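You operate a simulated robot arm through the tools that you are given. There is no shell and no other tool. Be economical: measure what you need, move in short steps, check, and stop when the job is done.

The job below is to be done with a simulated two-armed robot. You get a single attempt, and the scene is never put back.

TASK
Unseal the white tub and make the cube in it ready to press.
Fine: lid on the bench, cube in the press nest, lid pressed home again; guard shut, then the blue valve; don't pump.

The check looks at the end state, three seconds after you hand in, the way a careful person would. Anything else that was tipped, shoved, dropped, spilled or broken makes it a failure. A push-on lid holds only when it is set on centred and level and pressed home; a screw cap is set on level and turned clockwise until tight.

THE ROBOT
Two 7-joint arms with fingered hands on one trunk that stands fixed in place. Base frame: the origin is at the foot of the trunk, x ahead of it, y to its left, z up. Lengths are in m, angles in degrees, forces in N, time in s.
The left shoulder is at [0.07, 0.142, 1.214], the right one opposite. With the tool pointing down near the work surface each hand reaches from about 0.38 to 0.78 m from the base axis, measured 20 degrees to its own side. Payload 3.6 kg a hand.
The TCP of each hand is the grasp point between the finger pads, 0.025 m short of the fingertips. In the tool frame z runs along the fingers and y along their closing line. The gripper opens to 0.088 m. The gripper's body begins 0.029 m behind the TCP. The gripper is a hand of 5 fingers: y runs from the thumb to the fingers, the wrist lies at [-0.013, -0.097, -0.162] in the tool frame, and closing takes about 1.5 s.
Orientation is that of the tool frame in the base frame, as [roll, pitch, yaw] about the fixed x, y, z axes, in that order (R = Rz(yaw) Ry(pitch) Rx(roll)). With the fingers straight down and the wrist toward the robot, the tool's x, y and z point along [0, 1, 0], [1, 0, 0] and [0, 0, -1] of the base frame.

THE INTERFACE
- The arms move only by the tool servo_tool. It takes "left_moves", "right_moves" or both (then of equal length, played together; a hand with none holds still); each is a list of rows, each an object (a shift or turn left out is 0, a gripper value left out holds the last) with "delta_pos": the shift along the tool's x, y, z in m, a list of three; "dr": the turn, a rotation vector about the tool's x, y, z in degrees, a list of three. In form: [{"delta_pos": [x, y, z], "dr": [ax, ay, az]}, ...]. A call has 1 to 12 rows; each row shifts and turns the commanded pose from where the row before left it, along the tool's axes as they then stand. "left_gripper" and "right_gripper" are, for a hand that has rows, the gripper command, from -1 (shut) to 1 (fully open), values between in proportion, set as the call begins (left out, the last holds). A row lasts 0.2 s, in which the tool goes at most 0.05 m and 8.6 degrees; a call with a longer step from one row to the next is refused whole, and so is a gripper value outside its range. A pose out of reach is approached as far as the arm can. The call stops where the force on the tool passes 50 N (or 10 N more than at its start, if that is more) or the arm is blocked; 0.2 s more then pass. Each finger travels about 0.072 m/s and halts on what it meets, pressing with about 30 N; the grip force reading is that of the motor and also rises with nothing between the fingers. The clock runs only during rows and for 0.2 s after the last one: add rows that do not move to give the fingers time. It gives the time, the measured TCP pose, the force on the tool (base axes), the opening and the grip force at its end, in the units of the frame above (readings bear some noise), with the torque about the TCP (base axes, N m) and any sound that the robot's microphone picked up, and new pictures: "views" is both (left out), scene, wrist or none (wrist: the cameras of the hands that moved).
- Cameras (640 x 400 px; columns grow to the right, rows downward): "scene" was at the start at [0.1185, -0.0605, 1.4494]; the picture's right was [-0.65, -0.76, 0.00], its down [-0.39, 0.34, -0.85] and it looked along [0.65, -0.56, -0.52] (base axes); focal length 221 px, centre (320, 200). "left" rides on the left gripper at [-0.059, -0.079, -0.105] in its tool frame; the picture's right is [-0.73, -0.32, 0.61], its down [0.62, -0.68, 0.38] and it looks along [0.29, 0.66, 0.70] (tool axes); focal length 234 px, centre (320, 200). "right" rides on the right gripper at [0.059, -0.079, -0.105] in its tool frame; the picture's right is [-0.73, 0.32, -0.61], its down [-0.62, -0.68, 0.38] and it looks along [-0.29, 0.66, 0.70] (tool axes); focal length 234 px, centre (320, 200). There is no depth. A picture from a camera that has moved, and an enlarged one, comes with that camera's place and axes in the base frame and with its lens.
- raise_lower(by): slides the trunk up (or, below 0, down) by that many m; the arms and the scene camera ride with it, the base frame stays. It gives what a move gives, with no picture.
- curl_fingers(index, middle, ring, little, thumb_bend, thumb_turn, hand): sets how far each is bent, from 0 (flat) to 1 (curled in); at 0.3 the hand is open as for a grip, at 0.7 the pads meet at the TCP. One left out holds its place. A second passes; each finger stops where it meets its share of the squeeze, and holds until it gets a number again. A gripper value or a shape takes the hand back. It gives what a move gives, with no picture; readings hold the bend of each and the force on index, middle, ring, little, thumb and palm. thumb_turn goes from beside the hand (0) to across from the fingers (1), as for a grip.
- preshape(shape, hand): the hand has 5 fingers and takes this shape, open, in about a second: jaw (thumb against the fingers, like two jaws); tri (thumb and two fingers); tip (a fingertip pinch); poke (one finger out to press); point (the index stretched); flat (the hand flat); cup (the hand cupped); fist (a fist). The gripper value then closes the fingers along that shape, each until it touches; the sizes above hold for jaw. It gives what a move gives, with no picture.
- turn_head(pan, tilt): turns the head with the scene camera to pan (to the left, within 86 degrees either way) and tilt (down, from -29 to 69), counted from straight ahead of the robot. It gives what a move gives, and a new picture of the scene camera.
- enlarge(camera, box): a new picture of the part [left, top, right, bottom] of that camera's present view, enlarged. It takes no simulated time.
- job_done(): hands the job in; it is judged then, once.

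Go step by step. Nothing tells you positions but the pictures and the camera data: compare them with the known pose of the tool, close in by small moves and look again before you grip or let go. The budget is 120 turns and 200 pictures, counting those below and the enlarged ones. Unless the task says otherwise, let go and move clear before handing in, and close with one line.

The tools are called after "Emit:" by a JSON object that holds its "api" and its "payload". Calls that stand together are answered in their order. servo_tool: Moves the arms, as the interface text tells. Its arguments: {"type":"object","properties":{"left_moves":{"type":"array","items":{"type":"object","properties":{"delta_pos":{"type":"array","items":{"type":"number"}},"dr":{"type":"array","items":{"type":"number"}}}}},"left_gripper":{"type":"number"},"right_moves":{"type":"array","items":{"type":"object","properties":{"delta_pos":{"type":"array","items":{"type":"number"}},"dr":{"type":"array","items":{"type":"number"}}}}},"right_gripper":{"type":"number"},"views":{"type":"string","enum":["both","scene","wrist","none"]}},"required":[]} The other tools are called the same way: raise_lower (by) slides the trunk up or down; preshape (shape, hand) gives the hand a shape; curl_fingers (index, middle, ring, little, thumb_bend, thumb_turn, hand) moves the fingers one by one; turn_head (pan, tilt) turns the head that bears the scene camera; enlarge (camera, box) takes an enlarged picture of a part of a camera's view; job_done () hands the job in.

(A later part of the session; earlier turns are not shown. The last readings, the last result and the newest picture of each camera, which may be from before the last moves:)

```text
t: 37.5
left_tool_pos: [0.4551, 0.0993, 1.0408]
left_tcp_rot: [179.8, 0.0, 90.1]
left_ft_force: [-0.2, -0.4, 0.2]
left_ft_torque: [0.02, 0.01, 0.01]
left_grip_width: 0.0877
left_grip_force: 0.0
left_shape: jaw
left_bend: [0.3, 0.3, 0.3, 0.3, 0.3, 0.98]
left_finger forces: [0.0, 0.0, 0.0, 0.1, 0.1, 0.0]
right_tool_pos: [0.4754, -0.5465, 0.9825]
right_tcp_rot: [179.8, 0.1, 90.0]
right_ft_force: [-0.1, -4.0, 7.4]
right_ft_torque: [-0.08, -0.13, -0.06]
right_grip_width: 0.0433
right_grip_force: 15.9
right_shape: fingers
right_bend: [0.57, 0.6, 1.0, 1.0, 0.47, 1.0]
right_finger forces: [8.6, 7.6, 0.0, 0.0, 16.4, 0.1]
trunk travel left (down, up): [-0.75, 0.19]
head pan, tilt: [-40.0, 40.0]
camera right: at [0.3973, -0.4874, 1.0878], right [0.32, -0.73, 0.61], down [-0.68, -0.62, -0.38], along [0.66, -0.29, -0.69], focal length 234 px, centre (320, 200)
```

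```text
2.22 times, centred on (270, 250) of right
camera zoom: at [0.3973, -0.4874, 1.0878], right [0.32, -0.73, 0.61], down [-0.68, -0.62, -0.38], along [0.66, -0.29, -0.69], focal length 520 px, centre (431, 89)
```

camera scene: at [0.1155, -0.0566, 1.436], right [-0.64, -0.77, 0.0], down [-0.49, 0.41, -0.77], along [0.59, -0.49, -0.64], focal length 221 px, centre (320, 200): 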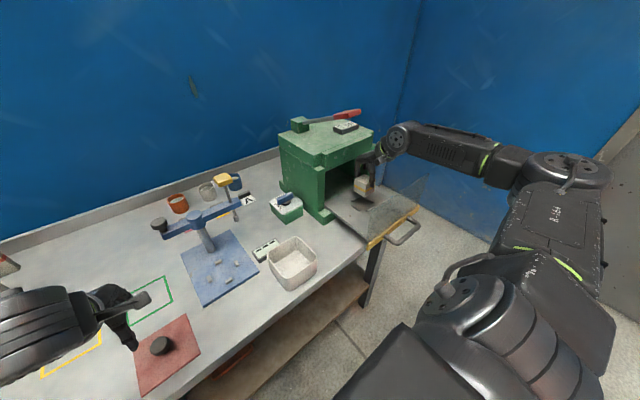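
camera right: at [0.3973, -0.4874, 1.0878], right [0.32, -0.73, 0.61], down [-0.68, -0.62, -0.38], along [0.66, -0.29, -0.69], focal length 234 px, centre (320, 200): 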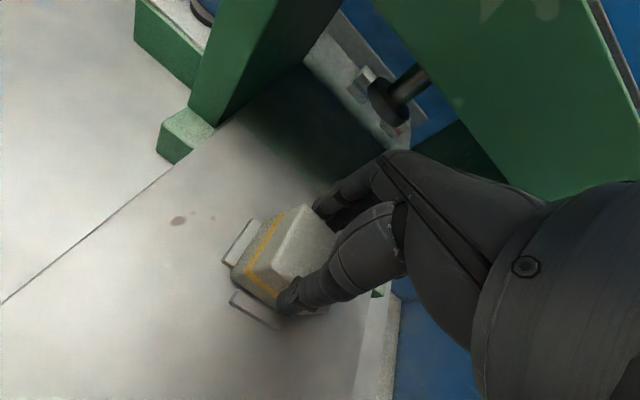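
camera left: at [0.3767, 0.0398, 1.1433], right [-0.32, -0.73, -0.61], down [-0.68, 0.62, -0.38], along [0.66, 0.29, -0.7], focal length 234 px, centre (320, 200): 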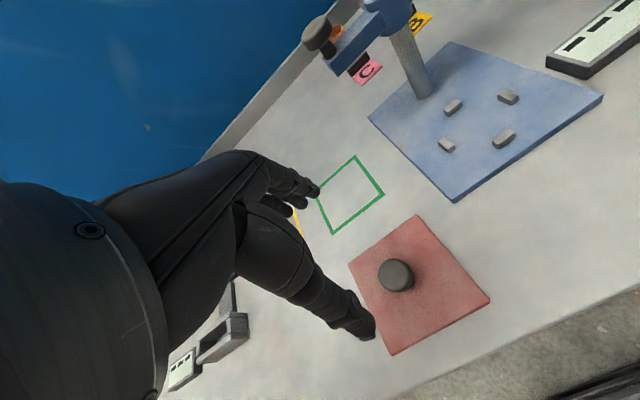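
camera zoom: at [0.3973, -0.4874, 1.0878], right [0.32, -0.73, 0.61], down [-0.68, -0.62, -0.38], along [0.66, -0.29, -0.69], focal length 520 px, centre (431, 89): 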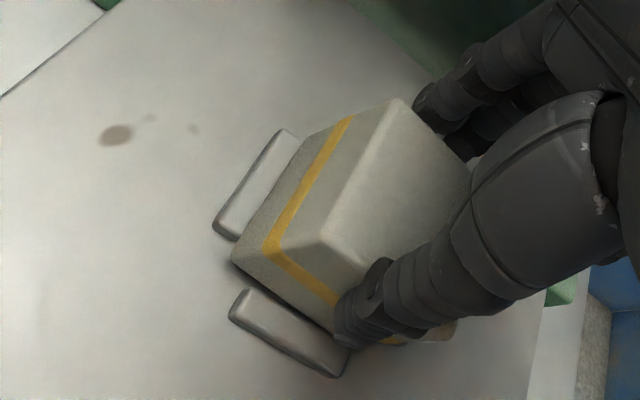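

Contact at the expected height; the cube is inside the four ridges. I'll release it and retreat upward.

Emit:
{"api": "curl_fingers", "payload": {"hand": "right", "index": 0.38, "middle": 0.38, "thumb_bend": 0.33}}

Emit:
{"api": "servo_tool", "payload": {"right_moves": [{"delta_pos": [0, 0, -0.01]}, {"delta_pos": [0, 0, -0.03]}, {"delta_pos": [0, 0, -0.04]}, {"delta_pos": [0, 0, -0.04]}, {"delta_pos": [0, 0, -0.04]}, {"delta_pos": [0, 0, -0.04]}, {}]}}

Emit:
{"api": "enlarge", "payload": {"camera": "scene", "box": [320, 150, 440, 270]}}

Emit:
{"api": "enlarge", "payload": {"camera": "right", "box": [150, 150, 400, 350]}}

```text
t: 38.5
left_tool_pos: [0.4546, 0.0981, 1.0383]
left_tcp_rot: [180.0, 0.1, 90.2]
left_ft_force: [0.1, -0.1, 0.7]
left_ft_torque: [-0.01, -0.02, 0.01]
left_grip_width: 0.088
left_grip_force: 0.1
left_shape: jaw
left_bend: [0.3, 0.3, 0.3, 0.3, 0.3, 0.98]
left_finger forces: [0.0, 0.0, 0.1, 0.1, 0.0, 0.0]
right_tool_pos: [0.476, -0.5461, 0.9837]
right_tcp_rot: [180.0, 0.0, 90.1]
right_ft_force: [-0.8, -0.1, 1.1]
right_ft_torque: [-0.01, 0.0, -0.02]
right_grip_width: 0.0727
right_grip_force: 0.1
right_shape: fingers
right_bend: [0.38, 0.38, 1.0, 1.0, 0.33, 0.98]
right_finger forces: [0.0, 0.0, 0.0, 0.1, 0.0, 0.0]
trunk travel left (down, up): [-0.75, 0.19]
head pan, tilt: [-40.0, 40.0]
```

```text
t: 40.1
left_tool_pos: [0.4545, 0.0993, 1.0392]
left_tcp_rot: [-180.0, 0.1, 90.1]
left_ft_force: [0.0, 0.5, -0.5]
left_ft_torque: [0.02, 0.0, -0.04]
left_grip_width: 0.0876
left_grip_force: 0.1
left_shape: jaw
left_bend: [0.3, 0.3, 0.3, 0.3, 0.3, 0.98]
left_finger forces: [0.0, 0.0, 0.1, 0.1, 0.0, 0.0]
right_tool_pos: [0.4753, -0.5461, 1.1821]
right_tcp_rot: [-180.0, 0.0, 90.0]
right_ft_force: [0.3, 0.5, 0.0]
right_ft_torque: [0.01, -0.01, 0.02]
right_grip_width: 0.073
right_grip_force: 0.0
right_shape: fingers
right_bend: [0.38, 0.38, 1.0, 1.0, 0.33, 0.98]
right_finger forces: [0.1, 0.1, 0.0, 0.0, 0.0, 0.0]
trunk travel left (down, up): [-0.75, 0.19]
head pan, tilt: [-40.0, 40.0]
camera scene: at [0.1146, -0.0564, 1.4361], right [-0.64, -0.77, 0.0], down [-0.49, 0.41, -0.77], along [0.59, -0.49, -0.64], focal length 221 px, centre (320, 200)
camera right: at [0.398, -0.4867, 1.2868], right [0.32, -0.73, 0.61], down [-0.68, -0.62, -0.38], along [0.66, -0.29, -0.7], focal length 234 px, centre (320, 200)
```

scene: 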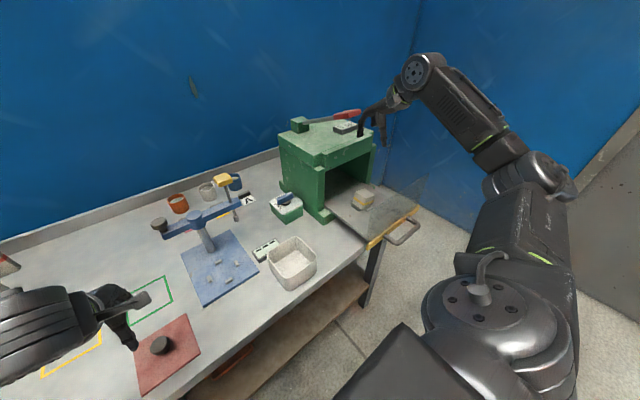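
right: 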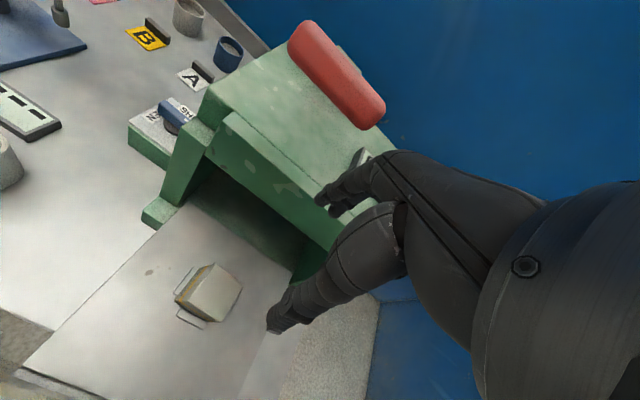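

```text
3.33 times, centred on (380, 210) of scene
camera zoom: at [0.1146, -0.0564, 1.4361], right [-0.64, -0.77, 0.0], down [-0.49, 0.41, -0.77], along [0.59, -0.49, -0.64], focal length 736 px, centre (120, 167)
```

zoom: 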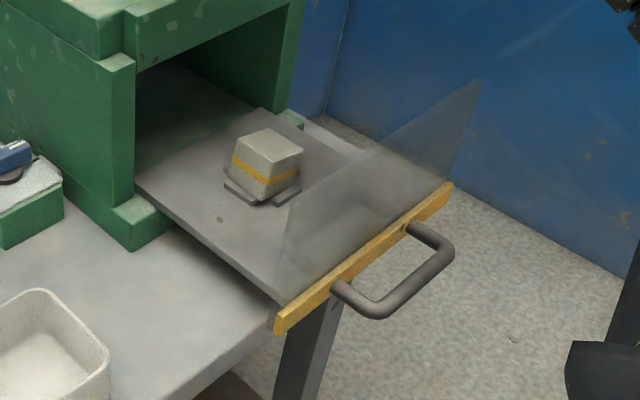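

```text
2.00 times, centred on (275, 250) of right
camera zoom: at [0.398, -0.4867, 1.2868], right [0.32, -0.73, 0.61], down [-0.68, -0.62, -0.38], along [0.66, -0.29, -0.7], focal length 468 px, centre (410, 100)
```

zoom: 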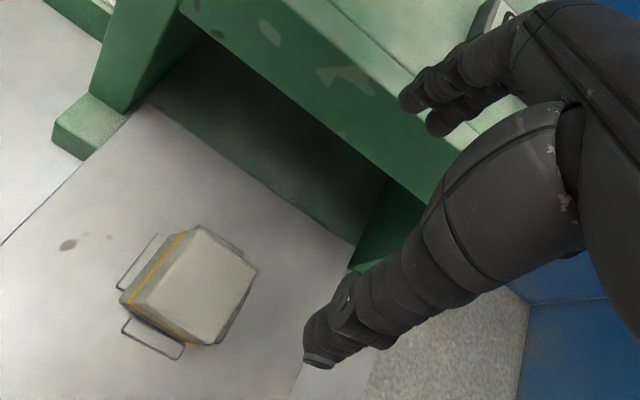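

The cube sits in the nest (centre ≈ (0.468, -0.546)). Now to re-lid the tub: I'll measure the tub rim and the lid precisely.

Emit:
{"api": "enlarge", "payload": {"camera": "scene", "box": [260, 225, 325, 300]}}

Emit:
{"api": "enlarge", "payload": {"camera": "left", "box": [330, 190, 510, 370]}}

```text
5.33 times, centred on (292, 262) of scene
camera zoom: at [0.1146, -0.0564, 1.4361], right [-0.64, -0.77, 0.0], down [-0.49, 0.41, -0.77], along [0.59, -0.49, -0.64], focal length 1177 px, centre (467, -133)
```

zoom: 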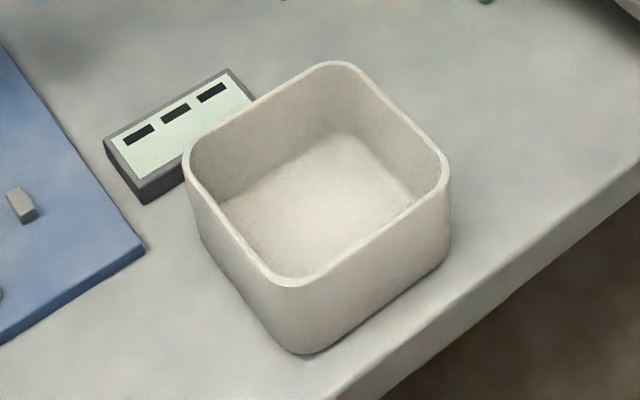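

```text
2.22 times, centred on (420, 280) of left
camera zoom: at [0.376, 0.0399, 1.1433], right [-0.32, -0.73, -0.61], down [-0.68, 0.62, -0.38], along [0.66, 0.29, -0.7], focal length 520 px, centre (98, 22)
```

zoom: 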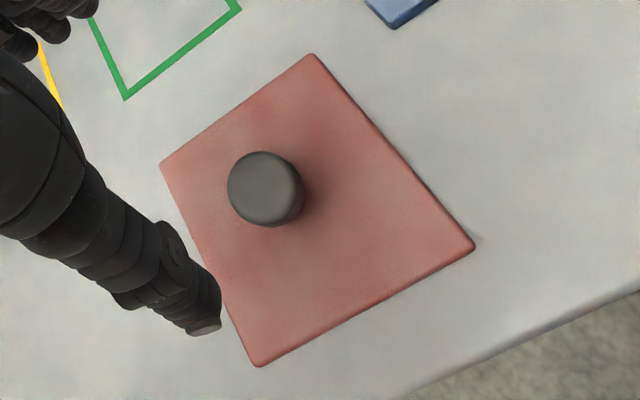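

Lid centre on the bench is (0.456, 0.099), right under the left TCP, yawed ~1.6°. I'll descend to the same height as at release and regrasp the knob.

Emit:
{"api": "servo_tool", "payload": {"left_moves": [{"delta_pos": [0, 0, 0.04]}, {"delta_pos": [0, 0, 0.04]}, {"delta_pos": [0, 0, 0.03]}, {"delta_pos": [0, 0, 0.018]}, {"delta_pos": [0, 0, 0.01]}, {}], "left_gripper": 1, "views": "wrist"}}

```text
t: 41.5
left_tool_pos: [0.4539, 0.1026, 0.9011]
left_tcp_rot: [179.9, -0.1, 90.1]
left_ft_force: [0.9, 0.8, 0.4]
left_ft_torque: [-0.03, -0.02, 0.02]
left_grip_width: 0.0877
left_grip_force: 0.0
left_shape: jaw
left_bend: [0.3, 0.3, 0.3, 0.3, 0.3, 0.98]
left_finger forces: [0.0, 0.0, 0.1, 0.1, 0.0, 0.0]
right_tool_pos: [0.4758, -0.5449, 1.1825]
right_tcp_rot: [-180.0, 0.0, 90.1]
right_ft_force: [-0.1, -0.4, 0.0]
right_ft_torque: [-0.05, 0.01, 0.01]
right_grip_width: 0.073
right_grip_force: 0.1
right_shape: fingers
right_bend: [0.38, 0.38, 1.0, 1.0, 0.33, 0.98]
right_finger forces: [0.0, 0.0, 0.0, 0.0, 0.1, 0.1]
trunk travel left (down, up): [-0.75, 0.19]
head pan, tilt: [-40.0, 40.0]
camera left: at [0.3764, 0.0424, 1.0052], right [-0.32, -0.73, -0.61], down [-0.68, 0.62, -0.38], along [0.66, 0.29, -0.7], focal length 234 px, centre (320, 200)
```

left: 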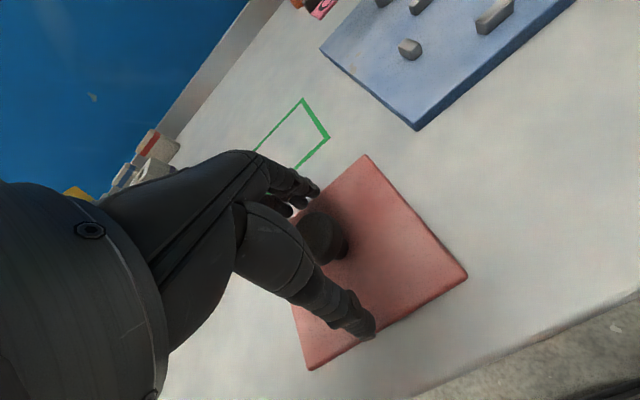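

Emit:
{"api": "servo_tool", "payload": {"left_moves": [{"delta_pos": [-0.003, 0.001, 0.001]}, {}, {}, {}, {}, {}, {}, {}, {}], "left_gripper": -1, "views": "wrist"}}

Emit:
{"api": "servo_tool", "payload": {"left_moves": [{"delta_pos": [0, 0, -0.02]}, {"delta_pos": [0, 0, -0.03]}, {"delta_pos": [0, 0, -0.03]}, {"delta_pos": [0, 0, -0.03]}, {"delta_pos": [0, 0, -0.03]}, {"delta_pos": [0, 0, -0.03]}, {"delta_pos": [0, 0, -0.03]}, {}], "views": "wrist"}}

Emit:
{"api": "turn_head", "payload": {"pan": 0, "tilt": 40}}

```text
t: 43.5
left_tool_pos: [0.4562, 0.098, 0.8999]
left_tcp_rot: [180.0, 0.1, 90.1]
left_ft_force: [1.8, -0.6, 1.6]
left_ft_torque: [0.07, -0.23, -0.05]
left_grip_width: 0.0218
left_grip_force: 30.0
left_shape: jaw
left_bend: [0.75, 0.59, 0.71, 0.63, 0.81, 1.0]
left_finger forces: [12.1, 9.0, 1.0, 0.0, 18.4, 0.0]
right_tool_pos: [0.4767, -0.5453, 1.1827]
right_tcp_rot: [-180.0, 0.0, 90.1]
right_ft_force: [-0.4, -0.2, 0.3]
right_ft_torque: [-0.01, 0.0, 0.01]
right_grip_width: 0.0732
right_grip_force: 0.1
right_shape: fingers
right_bend: [0.38, 0.38, 1.0, 1.0, 0.33, 0.98]
right_finger forces: [0.1, 0.0, 0.0, 0.0, 0.1, 0.0]
trunk travel left (down, up): [-0.75, 0.19]
head pan, tilt: [-40.0, 40.0]
camera left: at [0.3773, 0.0388, 1.0044], right [-0.32, -0.73, -0.61], down [-0.68, 0.62, -0.38], along [0.66, 0.29, -0.7], focal length 234 px, centre (320, 200)
```

left: 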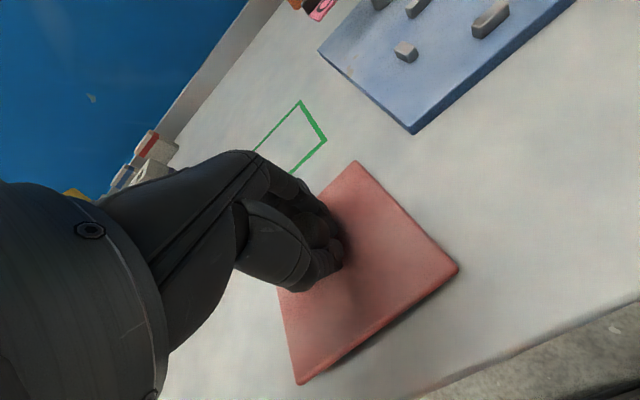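

```text
t: 45.3
left_tool_pos: [0.4529, 0.0972, 1.1011]
left_tcp_rot: [179.9, 0.0, 90.1]
left_ft_force: [0.2, -0.2, -1.5]
left_ft_torque: [0.0, 0.01, -0.01]
left_grip_width: 0.0154
left_grip_force: 30.1
left_shape: jaw
left_bend: [0.74, 0.74, 0.71, 0.63, 0.86, 1.0]
left_finger forces: [0.0, 0.1, 0.3, 0.0, 0.3, 0.0]
right_tool_pos: [0.4768, -0.5455, 1.182]
right_tcp_rot: [180.0, 0.0, 90.1]
right_ft_force: [-0.7, -0.6, 0.2]
right_ft_torque: [0.01, -0.01, -0.02]
right_grip_width: 0.0732
right_grip_force: 0.2
right_shape: fingers
right_bend: [0.38, 0.38, 1.0, 1.0, 0.33, 0.98]
right_finger forces: [0.1, 0.0, 0.0, 0.0, 0.0, 0.1]
trunk travel left (down, up): [-0.75, 0.19]
head pan, tilt: [-40.0, 40.0]
camera left: at [0.3751, 0.0386, 1.2054], right [-0.32, -0.73, -0.61], down [-0.68, 0.62, -0.38], along [0.66, 0.29, -0.7], focal length 234 px, centre (320, 200)
```

left: 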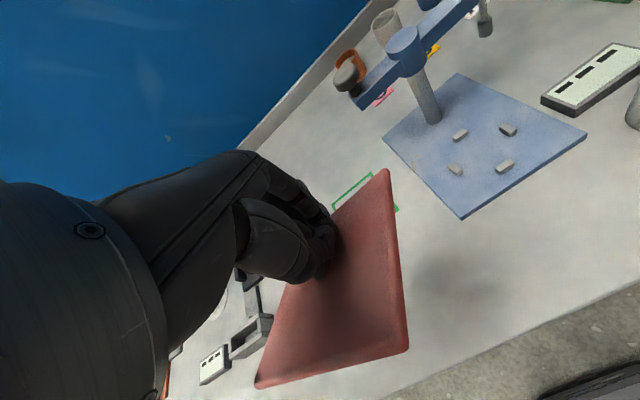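

```text
t: 46.4
left_tool_pos: [0.4532, 0.0978, 1.1003]
left_tcp_rot: [-180.0, 0.1, 90.0]
left_ft_force: [-0.3, 1.5, -0.3]
left_ft_torque: [0.01, 0.02, 0.0]
left_grip_width: 0.0154
left_grip_force: 30.2
left_shape: jaw
left_bend: [0.74, 0.74, 0.71, 0.63, 0.86, 1.0]
left_finger forces: [0.0, 0.1, 0.3, 0.0, 0.4, 0.0]
right_tool_pos: [0.4756, -0.5459, 1.1829]
right_tcp_rot: [-179.9, -0.1, 90.0]
right_ft_force: [0.3, 0.0, 0.6]
right_ft_torque: [-0.01, -0.01, -0.02]
right_grip_width: 0.0729
right_grip_force: 0.1
right_shape: fingers
right_bend: [0.38, 0.38, 1.0, 1.0, 0.33, 0.98]
right_finger forces: [0.1, 0.1, 0.0, 0.0, 0.0, 0.0]
trunk travel left (down, up): [-0.75, 0.19]
head pan, tilt: [0.0, 40.0]
camera scene: at [0.1354, -0.0021, 1.436], right [0.0, -1.0, 0.0], down [-0.64, 0.0, -0.77], along [0.77, 0.0, -0.64], focal length 221 px, centre (320, 200)
```

scene: 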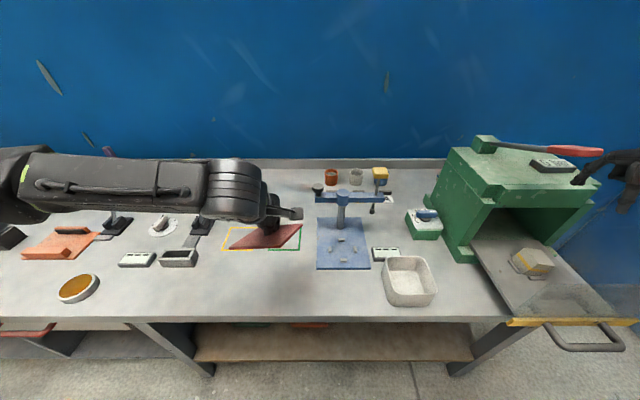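

The grip slipped: the lid hangs tilted and is loosely held. I'll look closely, then set it back down carefully. The cube also needs a re-check.

Emit:
{"api": "enlarge", "payload": {"camera": "scene", "box": [220, 180, 320, 260]}}

Emit:
{"api": "enlarge", "payload": {"camera": "scene", "box": [480, 210, 600, 310]}}

```text
5.00 times, centred on (270, 220) of scene
camera zoom: at [0.1354, -0.0021, 1.436], right [0.0, -1.0, 0.0], down [-0.64, 0.0, -0.77], along [0.77, 0.0, -0.64], focal length 1104 px, centre (570, 100)
```

zoom: 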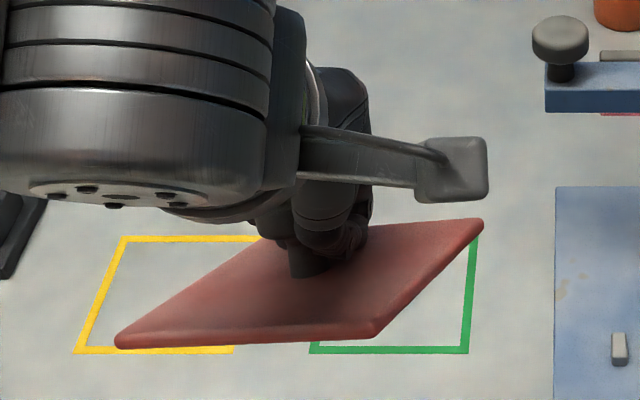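

```text
4.00 times, centred on (540, 260) of scene
camera zoom: at [0.1354, -0.0021, 1.436], right [0.0, -1.0, 0.0], down [-0.64, 0.0, -0.77], along [0.77, 0.0, -0.64], focal length 883 px, centre (-560, -40)
```

zoom: 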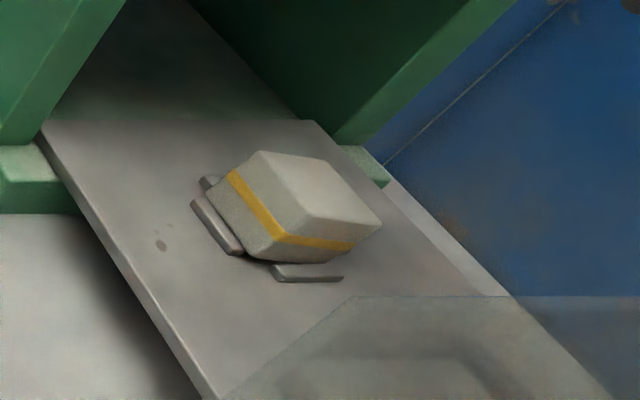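

The cube is upright in the nest (only perspective shear). I'll lower the lid gently back to the same spot.

Emit:
{"api": "servo_tool", "payload": {"left_moves": [{"delta_pos": [0, 0, 0.02]}, {"delta_pos": [0, 0, 0.03]}, {"delta_pos": [0, 0, 0.03]}, {"delta_pos": [0, 0, 0.03]}, {"delta_pos": [0, 0, 0.03]}, {"delta_pos": [0, 0, 0.015]}, {}], "views": "wrist"}}

Emit:
{"api": "enlarge", "payload": {"camera": "scene", "box": [220, 200, 320, 310]}}

```text
t: 48.0
left_tool_pos: [0.4541, 0.0976, 0.945]
left_tcp_rot: [180.0, 0.0, 90.1]
left_ft_force: [-1.7, -0.7, 0.0]
left_ft_torque: [0.02, -0.03, 0.02]
left_grip_width: 0.0154
left_grip_force: 29.8
left_shape: jaw
left_bend: [0.74, 0.74, 0.71, 0.63, 0.86, 1.0]
left_finger forces: [0.0, 0.2, 0.3, 0.0, 0.6, 0.0]
right_tool_pos: [0.4766, -0.5465, 1.1823]
right_tcp_rot: [180.0, -0.1, 90.0]
right_ft_force: [-0.8, 0.1, 0.3]
right_ft_torque: [0.01, 0.0, 0.0]
right_grip_width: 0.0728
right_grip_force: 0.1
right_shape: fingers
right_bend: [0.38, 0.38, 1.0, 1.0, 0.33, 0.98]
right_finger forces: [0.1, 0.0, 0.0, 0.1, 0.0, 0.0]
trunk travel left (down, up): [-0.75, 0.19]
head pan, tilt: [0.0, 40.0]
camera left: at [0.3761, 0.0382, 1.0485], right [-0.32, -0.73, -0.61], down [-0.68, 0.62, -0.38], along [0.66, 0.29, -0.7], focal length 234 px, centre (320, 200)
```

left: 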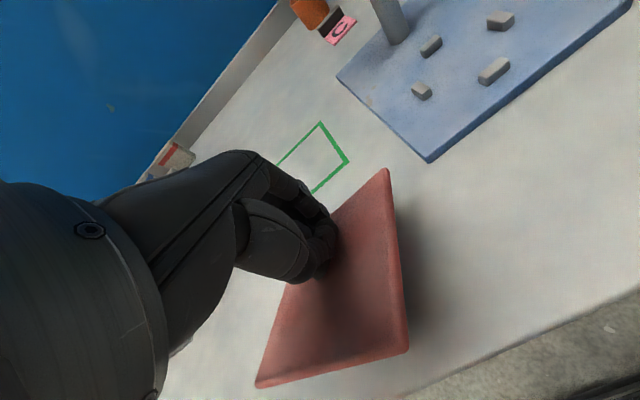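

```text
3.64 times, centred on (270, 255) of scene
camera zoom: at [0.1353, -0.0021, 1.436], right [0.0, -1.0, 0.0], down [-0.64, 0.0, -0.77], along [0.77, 0.0, -0.64], focal length 803 px, centre (502, 0)
```

zoom: 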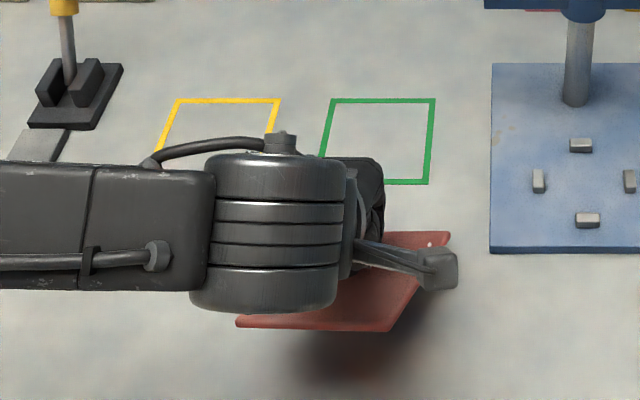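

Emit:
{"api": "servo_tool", "payload": {"left_moves": [{"delta_pos": [0, 0, 0.008]}, {"delta_pos": [0, 0, 0.006]}, {"delta_pos": [0, 0, 0.006]}, {}], "views": "wrist"}}

```text
t: 49.0
left_tool_pos: [0.4554, 0.0969, 0.9251]
left_tcp_rot: [180.0, 0.0, 89.9]
left_ft_force: [-0.6, 0.3, -0.7]
left_ft_torque: [0.01, -0.01, 0.01]
left_grip_width: 0.0153
left_grip_force: 30.0
left_shape: jaw
left_bend: [0.74, 0.74, 0.71, 0.63, 0.86, 1.0]
left_finger forces: [0.0, 0.1, 0.3, 0.0, 0.4, 0.0]
right_tool_pos: [0.4764, -0.5456, 1.1817]
right_tcp_rot: [180.0, 0.1, 90.1]
right_ft_force: [-0.8, -0.2, 0.6]
right_ft_torque: [0.01, -0.01, 0.02]
right_grip_width: 0.0733
right_grip_force: 0.0
right_shape: fingers
right_bend: [0.38, 0.38, 1.0, 1.0, 0.33, 0.98]
right_finger forces: [0.1, 0.0, 0.0, 0.0, 0.0, 0.1]
trunk travel left (down, up): [-0.75, 0.19]
head pan, tilt: [0.0, 40.0]
camera left: at [0.3775, 0.0376, 1.0288], right [-0.32, -0.73, -0.61], down [-0.68, 0.62, -0.38], along [0.66, 0.29, -0.7], focal length 234 px, centre (320, 200)
```

left: 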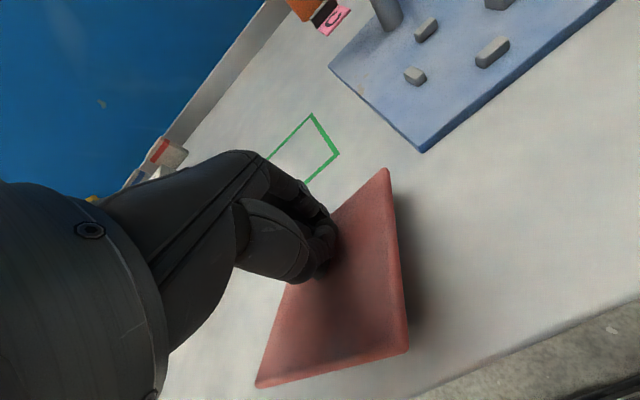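

Emit:
{"api": "servo_tool", "payload": {"left_moves": [{"delta_pos": [0, 0, 0.005]}, {"delta_pos": [0, 0, 0.004]}, {"delta_pos": [0, 0, 0.004]}, {"delta_pos": [0, 0, 0.003]}, {}], "views": "wrist"}}

```text
t: 50.2
left_tool_pos: [0.4558, 0.0975, 0.9084]
left_tcp_rot: [179.9, 0.1, 90.1]
left_ft_force: [0.4, -1.6, 2.0]
left_ft_torque: [0.09, -0.11, -0.02]
left_grip_width: 0.0156
left_grip_force: 30.1
left_shape: jaw
left_bend: [0.74, 0.75, 0.71, 0.63, 0.86, 1.0]
left_finger forces: [0.0, 4.5, 0.2, 0.0, 4.2, 0.0]
right_tool_pos: [0.4753, -0.5464, 1.182]
right_tcp_rot: [-180.0, 0.0, 90.1]
right_ft_force: [-0.2, -0.2, 0.0]
right_ft_torque: [0.0, -0.02, -0.01]
right_grip_width: 0.073
right_grip_force: 0.0
right_shape: fingers
right_bend: [0.38, 0.38, 1.0, 1.0, 0.33, 0.98]
right_finger forces: [0.0, 0.0, 0.0, 0.0, 0.0, 0.1]
trunk travel left (down, up): [-0.75, 0.19]
head pan, tilt: [0.0, 40.0]
camera left: at [0.3771, 0.0377, 1.013], right [-0.32, -0.73, -0.61], down [-0.68, 0.62, -0.38], along [0.66, 0.29, -0.7], focal length 234 px, centre (320, 200)
```

left: 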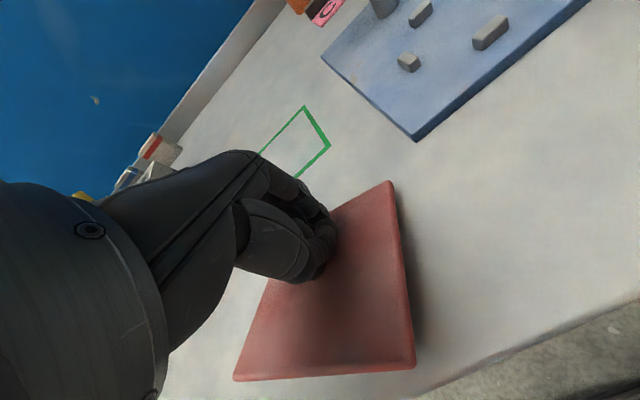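

One edge touches; I'll lower a bit more, then release.

Emit:
{"api": "servo_tool", "payload": {"left_moves": [{"delta_pos": [0, 0, 0.003]}, {"delta_pos": [0, 0, 0.003]}, {"delta_pos": [0, 0, 0.002]}, {}], "views": "none"}}

Emit:
{"api": "servo_tool", "payload": {"left_moves": [{}, {}, {}, {}, {}, {}, {}], "left_gripper": 1, "views": "none"}}

Emit:
{"api": "servo_tool", "payload": {"left_moves": [{"delta_pos": [0, 0, -0.03]}, {"delta_pos": [0, 0, -0.03]}, {"delta_pos": [0, 0, -0.04]}, {"delta_pos": [0, 0, -0.04]}, {}]}}

Emit:
{"api": "enlarge", "payload": {"camera": "left", "box": [330, 190, 510, 370]}}

```text
t: 51.2
left_tool_pos: [0.4538, 0.0965, 0.9003]
left_tcp_rot: [180.0, 0.0, 90.1]
left_ft_force: [-3.1, -3.1, 10.7]
left_ft_torque: [0.46, -0.52, -0.03]
left_grip_width: 0.0175
left_grip_force: 29.5
left_shape: jaw
left_bend: [0.74, 0.75, 0.73, 0.63, 0.85, 1.0]
left_finger forces: [0.0, 6.9, 8.5, 0.1, 17.0, 0.0]
right_tool_pos: [0.4744, -0.5454, 1.1822]
right_tcp_rot: [179.9, 0.0, 90.2]
right_ft_force: [-0.1, 0.6, 0.0]
right_ft_torque: [0.0, 0.0, -0.02]
right_grip_width: 0.073
right_grip_force: 0.1
right_shape: fingers
right_bend: [0.38, 0.38, 1.0, 1.0, 0.33, 0.98]
right_finger forces: [0.0, 0.1, 0.0, 0.1, 0.0, 0.0]
trunk travel left (down, up): [-0.75, 0.19]
head pan, tilt: [0.0, 40.0]
```

```text
t: 52.8
left_tool_pos: [0.4562, 0.0964, 0.8994]
left_tcp_rot: [-179.9, 0.1, 90.1]
left_ft_force: [-0.2, -0.3, -0.2]
left_ft_torque: [0.02, 0.0, 0.04]
left_grip_width: 0.0875
left_grip_force: 0.0
left_shape: jaw
left_bend: [0.3, 0.3, 0.3, 0.3, 0.3, 0.98]
left_finger forces: [0.0, 0.0, 0.0, 0.1, 0.0, 0.1]
right_tool_pos: [0.4753, -0.5451, 1.1816]
right_tcp_rot: [-180.0, -0.1, 90.1]
right_ft_force: [0.3, 0.3, -0.3]
right_ft_torque: [0.05, 0.02, 0.0]
right_grip_width: 0.0729
right_grip_force: 0.0
right_shape: fingers
right_bend: [0.38, 0.38, 1.0, 1.0, 0.33, 0.98]
right_finger forces: [0.0, 0.0, 0.1, 0.1, 0.1, 0.1]
trunk travel left (down, up): [-0.75, 0.19]
head pan, tilt: [0.0, 40.0]
```

```text
t: 54.0
left_tool_pos: [0.4551, 0.0975, 1.0414]
left_tcp_rot: [180.0, 0.0, 90.1]
left_ft_force: [-1.4, 0.1, 0.5]
left_ft_torque: [-0.03, 0.0, 0.02]
left_grip_width: 0.0877
left_grip_force: 0.0
left_shape: jaw
left_bend: [0.3, 0.3, 0.3, 0.3, 0.3, 0.98]
left_finger forces: [0.1, 0.0, 0.0, 0.0, 0.1, 0.0]
right_tool_pos: [0.477, -0.5458, 1.181]
right_tcp_rot: [-180.0, 0.0, 90.0]
right_ft_force: [-0.4, 0.4, 0.2]
right_ft_torque: [0.04, -0.02, 0.02]
right_grip_width: 0.0732
right_grip_force: 0.1
right_shape: fingers
right_bend: [0.38, 0.38, 1.0, 1.0, 0.33, 0.98]
right_finger forces: [0.0, 0.0, 0.0, 0.0, 0.1, 0.0]
trunk travel left (down, up): [-0.75, 0.19]
head pan, tilt: [0.0, 40.0]
camera scene: at [0.1357, -0.0016, 1.436], right [0.0, -1.0, 0.0], down [-0.64, 0.0, -0.77], along [0.77, 0.0, -0.64], focal length 221 px, centre (320, 200)
camera left: at [0.3767, 0.0381, 1.1456], right [-0.32, -0.73, -0.61], down [-0.68, 0.62, -0.38], along [0.66, 0.29, -0.7], focal length 234 px, centre (320, 200)
```

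scene: 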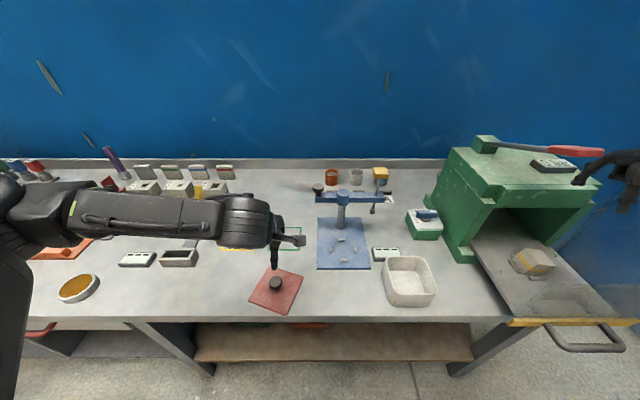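
left: 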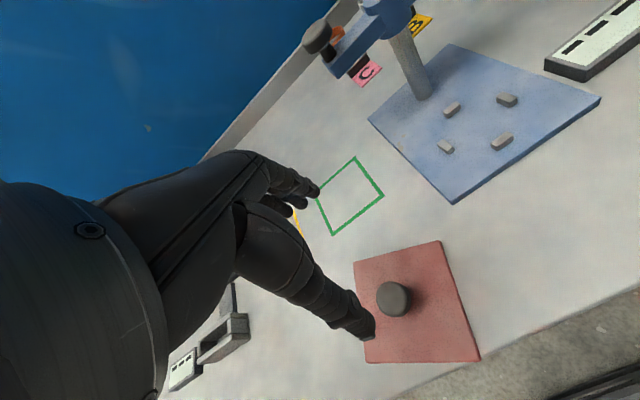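

```text
2.22 times, centred on (420, 280) of left
camera zoom: at [0.3767, 0.0381, 1.1456], right [-0.32, -0.73, -0.61], down [-0.68, 0.62, -0.38], along [0.66, 0.29, -0.7], focal length 520 px, centre (98, 22)
```

zoom: 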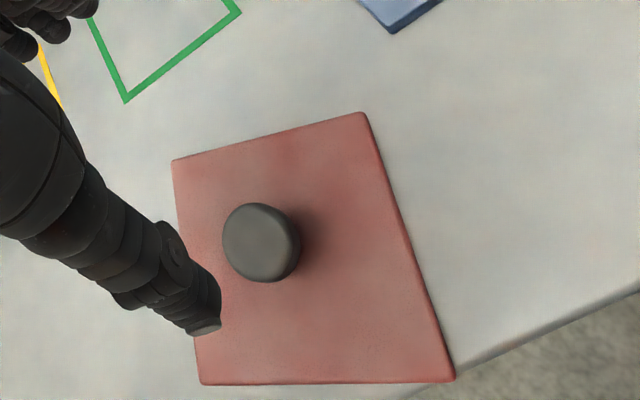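

The lid is back flat on the bench, now yawed -20° with its knob at about (0.4385, 0.112). I'll use the three-finger shape on the left hand, align with the lid's yaw, and retry with better centring.

Emit:
{"api": "preshape", "payload": {"hand": "left", "shape": "tri"}}

Emit:
{"api": "servo_tool", "payload": {"left_moves": [{"delta_pos": [0.0145, -0.0166, 0]}, {"dr": [0, 0, 6.6]}, {"dr": [0, 0, 6.7]}, {"dr": [0, 0, 6.7]}, {"delta_pos": [0, 0, 0.035]}, {"delta_pos": [0, 0, 0.03]}, {}, {}], "views": "wrist"}}

Emit:
{"api": "enlarge", "payload": {"camera": "left", "box": [230, 170, 410, 370]}}

```text
t: 54.9
left_tool_pos: [0.4551, 0.0958, 1.0413]
left_tcp_rot: [-179.9, 0.0, 90.2]
left_ft_force: [0.2, 0.0, 0.3]
left_ft_torque: [0.02, -0.03, 0.02]
left_grip_width: 0.0876
left_grip_force: 0.0
left_shape: tri
left_bend: [0.3, 0.3, 0.99, 0.99, 0.3, 0.98]
left_finger forces: [0.0, 0.1, 0.1, 0.0, 0.0, 0.0]
right_tool_pos: [0.4765, -0.5451, 1.1821]
right_tcp_rot: [-180.0, 0.0, 90.1]
right_ft_force: [-0.3, -0.2, -0.6]
right_ft_torque: [-0.02, 0.0, 0.04]
right_grip_width: 0.0732
right_grip_force: 0.0
right_shape: fingers
right_bend: [0.38, 0.38, 1.0, 1.0, 0.33, 0.98]
right_finger forces: [0.0, 0.0, 0.0, 0.1, 0.1, 0.0]
trunk travel left (down, up): [-0.75, 0.19]
head pan, tilt: [0.0, 40.0]
```

```text
t: 56.7
left_tool_pos: [0.4398, 0.1116, 0.9748]
left_tcp_rot: [-179.9, 0.1, 70.1]
left_ft_force: [-0.4, 0.3, 0.4]
left_ft_torque: [-0.01, 0.01, 0.0]
left_grip_width: 0.0876
left_grip_force: 0.1
left_shape: tri
left_bend: [0.3, 0.3, 0.99, 0.99, 0.3, 0.98]
left_finger forces: [0.0, 0.1, 0.0, 0.0, 0.0, 0.1]
right_tool_pos: [0.4765, -0.5445, 1.1819]
right_tcp_rot: [179.9, 0.0, 90.1]
right_ft_force: [-1.0, 0.0, 0.3]
right_ft_torque: [0.02, 0.01, -0.03]
right_grip_width: 0.0729
right_grip_force: 0.0
right_shape: fingers
right_bend: [0.38, 0.38, 1.0, 1.0, 0.33, 0.98]
right_finger forces: [0.0, 0.0, 0.0, 0.1, 0.0, 0.0]
trunk travel left (down, up): [-0.75, 0.19]
head pan, tilt: [0.0, 40.0]
camera left: at [0.3461, 0.083, 1.079], right [-0.55, -0.57, -0.61], down [-0.43, 0.82, -0.38], along [0.72, 0.05, -0.7], focal length 234 px, centre (320, 200)
```

left: 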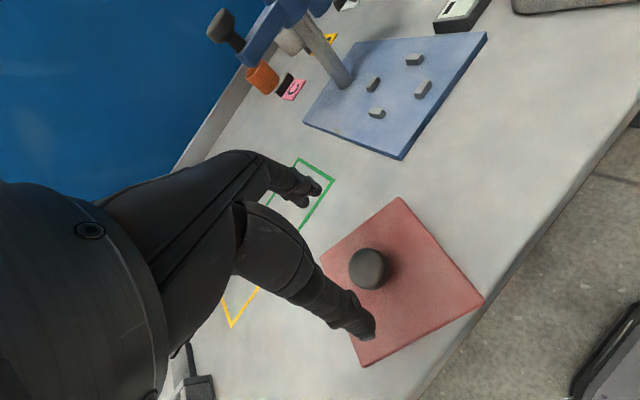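

```text
2.00 times, centred on (320, 270) of left
camera zoom: at [0.3461, 0.083, 1.079], right [-0.55, -0.57, -0.61], down [-0.43, 0.82, -0.38], along [0.72, 0.05, -0.7], focal length 468 px, centre (320, 60)
```

zoom: 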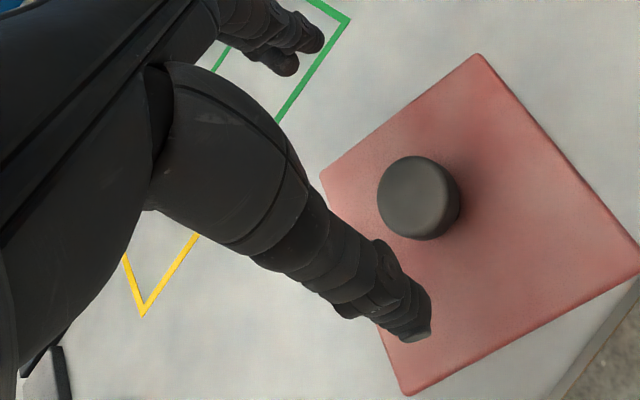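

The knob is 4 mm toward the thumb side from the TCP; I'll correct that and go down.

Emit:
{"api": "servo_tool", "payload": {"left_moves": [{"delta_pos": [0.001, -0.004, 0.03]}, {"delta_pos": [0, 0, 0.025]}, {"delta_pos": [0, 0, 0.012]}, {"delta_pos": [0, 0, 0.005]}, {}], "views": "wrist"}}

Emit:
{"api": "enlarge", "payload": {"camera": "left", "box": [250, 170, 390, 350]}}

```text
t: 57.9
left_tool_pos: [0.4351, 0.114, 0.9043]
left_tcp_rot: [-180.0, 0.0, 70.0]
left_ft_force: [-0.4, -0.7, 0.7]
left_ft_torque: [0.03, -0.03, 0.01]
left_grip_width: 0.0877
left_grip_force: 0.1
left_shape: tri
left_bend: [0.3, 0.3, 0.99, 0.99, 0.3, 0.98]
left_finger forces: [0.1, 0.0, 0.1, 0.0, 0.0, 0.0]
right_tool_pos: [0.4762, -0.546, 1.182]
right_tcp_rot: [-180.0, 0.0, 90.0]
right_ft_force: [0.7, 0.5, 0.8]
right_ft_torque: [0.03, -0.01, -0.02]
right_grip_width: 0.0732
right_grip_force: 0.0
right_shape: fingers
right_bend: [0.38, 0.38, 1.0, 1.0, 0.33, 0.98]
right_finger forces: [0.0, 0.0, 0.1, 0.0, 0.0, 0.1]
trunk travel left (down, up): [-0.75, 0.19]
head pan, tilt: [0.0, 40.0]
camera left: at [0.3423, 0.0852, 1.0083], right [-0.55, -0.57, -0.61], down [-0.43, 0.82, -0.38], along [0.72, 0.05, -0.7], focal length 234 px, centre (320, 200)
```

left: 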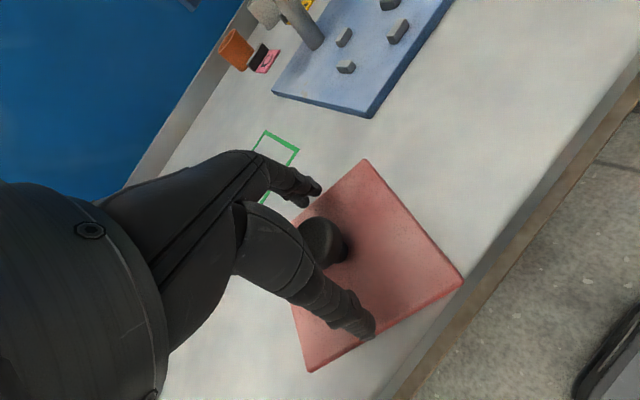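

```text
2.22 times, centred on (320, 260) of left
camera zoom: at [0.3423, 0.0852, 1.0083], right [-0.55, -0.57, -0.61], down [-0.43, 0.82, -0.38], along [0.72, 0.05, -0.7], focal length 520 px, centre (320, 67)
```

zoom: 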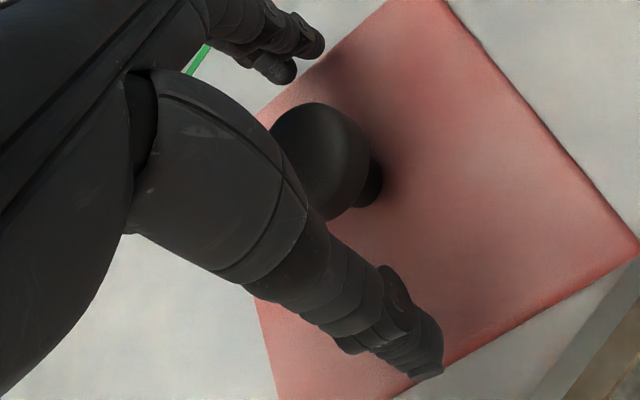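

Refined: lid top ≈0.870, knob top ≈0.897, so the previous grip was too high on the cap. I'll go 9 mm lower before closing.

Emit:
{"api": "servo_tool", "payload": {"left_moves": [{"delta_pos": [0, 0, 0.004]}, {"delta_pos": [0, 0, 0.003]}, {"delta_pos": [0, 0, 0.003]}, {}], "views": "wrist"}}

```text
t: 58.9
left_tool_pos: [0.4351, 0.1148, 0.8921]
left_tcp_rot: [179.9, 0.1, 70.1]
left_ft_force: [0.6, 0.8, -0.1]
left_ft_torque: [-0.02, 0.0, 0.01]
left_grip_width: 0.0874
left_grip_force: 0.1
left_shape: tri
left_bend: [0.3, 0.3, 0.99, 0.99, 0.3, 0.98]
left_finger forces: [0.1, 0.2, 0.0, 0.0, 0.1, 0.1]
right_tool_pos: [0.4759, -0.5464, 1.1821]
right_tcp_rot: [180.0, -0.1, 90.1]
right_ft_force: [0.2, -0.3, 0.7]
right_ft_torque: [0.0, 0.03, -0.02]
right_grip_width: 0.0731
right_grip_force: 0.0
right_shape: fingers
right_bend: [0.38, 0.38, 1.0, 1.0, 0.33, 0.98]
right_finger forces: [0.1, 0.0, 0.0, 0.0, 0.0, 0.0]
trunk travel left (down, up): [-0.75, 0.19]
head pan, tilt: [0.0, 40.0]
camera left: at [0.3415, 0.086, 0.9968], right [-0.55, -0.57, -0.61], down [-0.43, 0.82, -0.38], along [0.72, 0.05, -0.7], focal length 234 px, centre (320, 200)
```

left: 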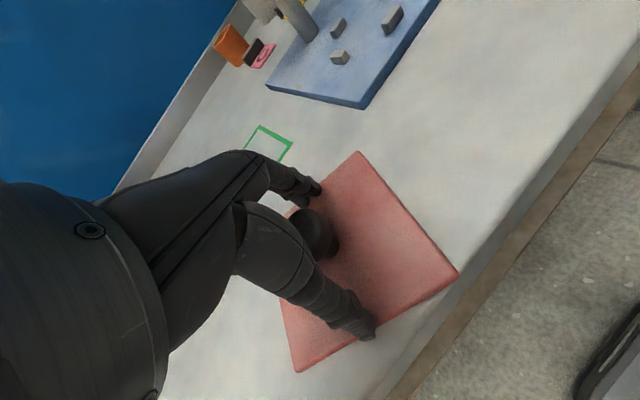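

No contact yet and the knob is between the pads. I'll close index, middle and thumb evenly.

Emit:
{"api": "curl_fingers", "payload": {"hand": "left", "index": 0.8, "middle": 0.8, "thumb_bend": 0.8, "thumb_turn": 1.0}}

Emit:
{"api": "servo_tool", "payload": {"left_moves": [{"delta_pos": [0, 0, -0.005]}, {"delta_pos": [0, 0, -0.01]}, {"delta_pos": [0, 0, -0.01]}, {}], "views": "wrist"}}

Emit:
{"api": "enlarge", "payload": {"camera": "scene", "box": [220, 220, 330, 330]}}

```text
t: 59.9
left_tool_pos: [0.4342, 0.1147, 0.8924]
left_tcp_rot: [-180.0, 0.0, 70.2]
left_ft_force: [-0.9, -0.4, 7.0]
left_ft_torque: [0.14, 0.34, -0.08]
left_grip_width: 0.0
left_grip_force: 27.7
left_shape: fingers
left_bend: [0.78, 0.76, 0.99, 0.99, 0.72, 1.0]
left_finger forces: [13.7, 8.8, 0.0, 0.0, 33.0, 0.0]
right_tool_pos: [0.4761, -0.5466, 1.1817]
right_tcp_rot: [179.9, 0.0, 90.1]
right_ft_force: [0.4, 0.3, 0.5]
right_ft_torque: [0.0, -0.01, 0.01]
right_grip_width: 0.0732
right_grip_force: 0.1
right_shape: fingers
right_bend: [0.38, 0.38, 1.0, 1.0, 0.33, 0.98]
right_finger forces: [0.0, 0.0, 0.0, 0.0, 0.0, 0.0]
trunk travel left (down, up): [-0.75, 0.19]
head pan, tilt: [0.0, 40.0]
```

```text
t: 60.9
left_tool_pos: [0.4343, 0.1136, 0.9191]
left_tcp_rot: [179.9, 0.0, 70.0]
left_ft_force: [0.5, -0.1, -0.7]
left_ft_torque: [0.03, 0.0, 0.0]
left_grip_width: 0.0
left_grip_force: 23.8
left_shape: fingers
left_bend: [0.79, 0.77, 0.99, 0.99, 0.72, 1.0]
left_finger forces: [9.1, 9.3, 0.0, 0.0, 28.0, 0.0]
right_tool_pos: [0.4774, -0.5467, 1.1822]
right_tcp_rot: [-179.9, 0.0, 90.1]
right_ft_force: [0.5, -1.0, -0.1]
right_ft_torque: [-0.01, 0.01, -0.02]
right_grip_width: 0.0732
right_grip_force: 0.0
right_shape: fingers
right_bend: [0.38, 0.38, 1.0, 1.0, 0.33, 0.98]
right_finger forces: [0.0, 0.0, 0.0, 0.1, 0.0, 0.0]
trunk travel left (down, up): [-0.75, 0.19]
head pan, tilt: [0.0, 40.0]
camera left: at [0.3416, 0.0849, 1.0224], right [-0.55, -0.57, -0.61], down [-0.43, 0.82, -0.38], along [0.72, 0.05, -0.7], focal length 234 px, centre (320, 200)
```

left: 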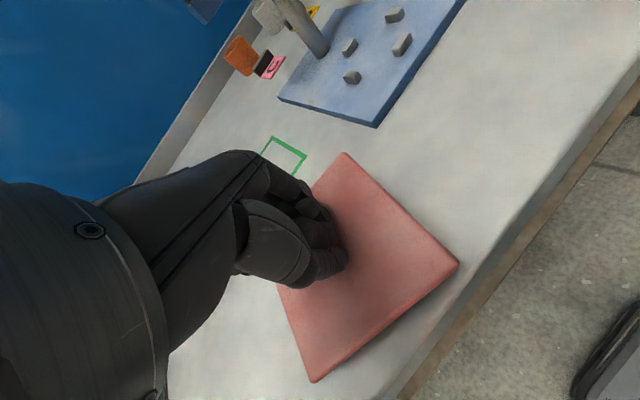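

```text
3.64 times, centred on (275, 275) of scene
camera zoom: at [0.1354, -0.0019, 1.436], right [0.0, -1.0, 0.0], down [-0.64, 0.0, -0.77], along [0.77, 0.0, -0.64], focal length 803 px, centre (484, -73)
```

zoom: 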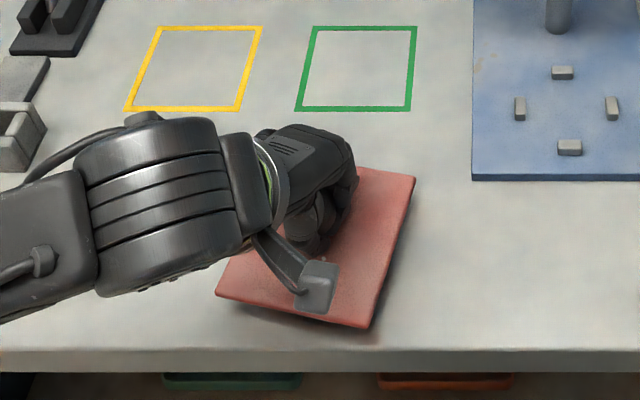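

The lid is held firmly (≈25 N), only slightly tilted. I'll lift it and rotate back to square with the tub, and check again.

Emit:
{"api": "servo_tool", "payload": {"left_moves": [{"delta_pos": [0, 0, -0.02]}, {"delta_pos": [0, 0, -0.025]}, {"delta_pos": [0, 0, -0.025]}, {"delta_pos": [0, 0, -0.025]}, {"delta_pos": [0, 0, -0.025]}, {"delta_pos": [0, 0, -0.025]}, {"delta_pos": [0, 0, -0.025]}, {"dr": [0, 0, -4.5]}, {"dr": [0, 0, -4.5]}, {"dr": [0, 0, -4]}, {"dr": [3.6, 3.3, 0]}, {}], "views": "wrist"}}

Emit:
{"api": "enlarge", "payload": {"camera": "left", "box": [250, 130, 480, 400]}}

Emit:
{"api": "enlarge", "payload": {"camera": "scene", "box": [220, 170, 330, 280]}}

```text
t: 63.5
left_tool_pos: [0.4347, 0.1135, 1.0883]
left_tcp_rot: [-176.4, -3.2, 83.0]
left_ft_force: [0.0, -0.3, -0.2]
left_ft_torque: [-0.03, 0.0, 0.01]
left_grip_width: 0.0
left_grip_force: 21.5
left_shape: fingers
left_bend: [0.79, 0.77, 0.99, 0.99, 0.72, 1.0]
left_finger forces: [7.1, 9.2, 0.1, 0.1, 26.7, 0.0]
right_tool_pos: [0.4761, -0.5453, 1.1818]
right_tcp_rot: [180.0, 0.0, 90.2]
right_ft_force: [-0.8, 0.5, 0.5]
right_ft_torque: [0.01, 0.0, 0.0]
right_grip_width: 0.0731
right_grip_force: 0.1
right_shape: fingers
right_bend: [0.38, 0.38, 1.0, 1.0, 0.33, 0.98]
right_finger forces: [0.0, 0.0, 0.1, 0.0, 0.1, 0.1]
trunk travel left (down, up): [-0.75, 0.19]
head pan, tilt: [0.0, 40.0]
camera left: at [0.3551, 0.0581, 1.1938], right [-0.44, -0.64, -0.63], down [-0.62, 0.72, -0.3], along [0.65, 0.25, -0.72], focal length 234 px, centre (320, 200)
```

left: 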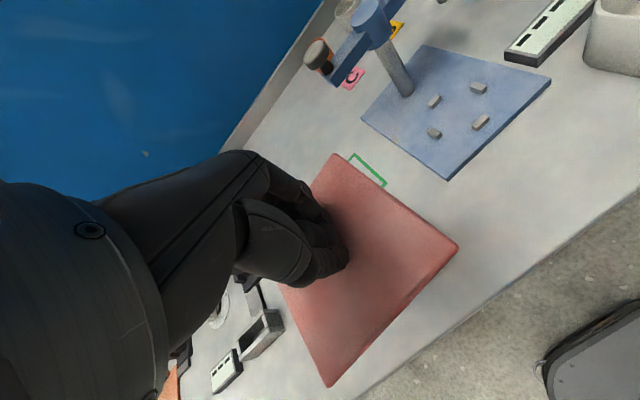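

```text
1.48 times, centred on (365, 265) of left
camera zoom: at [0.3551, 0.0581, 1.1938], right [-0.44, -0.64, -0.63], down [-0.62, 0.72, -0.3], along [0.65, 0.25, -0.72], focal length 347 px, centre (253, 104)
```

zoom: 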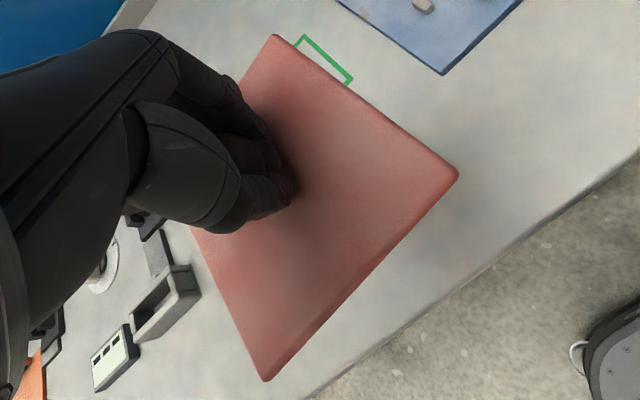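

```text
3.64 times, centred on (275, 225) of scene
camera zoom: at [0.1353, -0.0015, 1.436], right [0.0, -1.0, 0.0], down [-0.64, 0.0, -0.77], along [0.77, 0.0, -0.64], focal length 803 px, centre (484, 109)
```

zoom: 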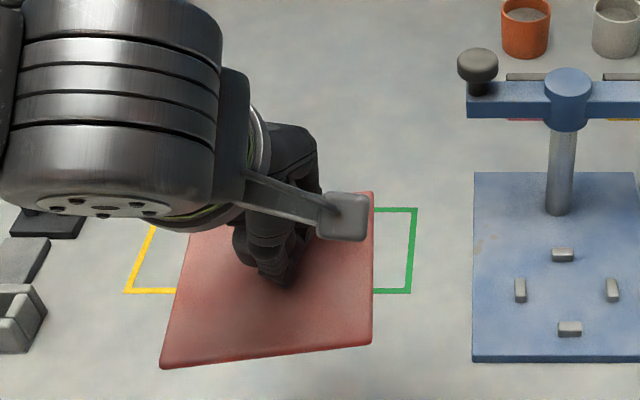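

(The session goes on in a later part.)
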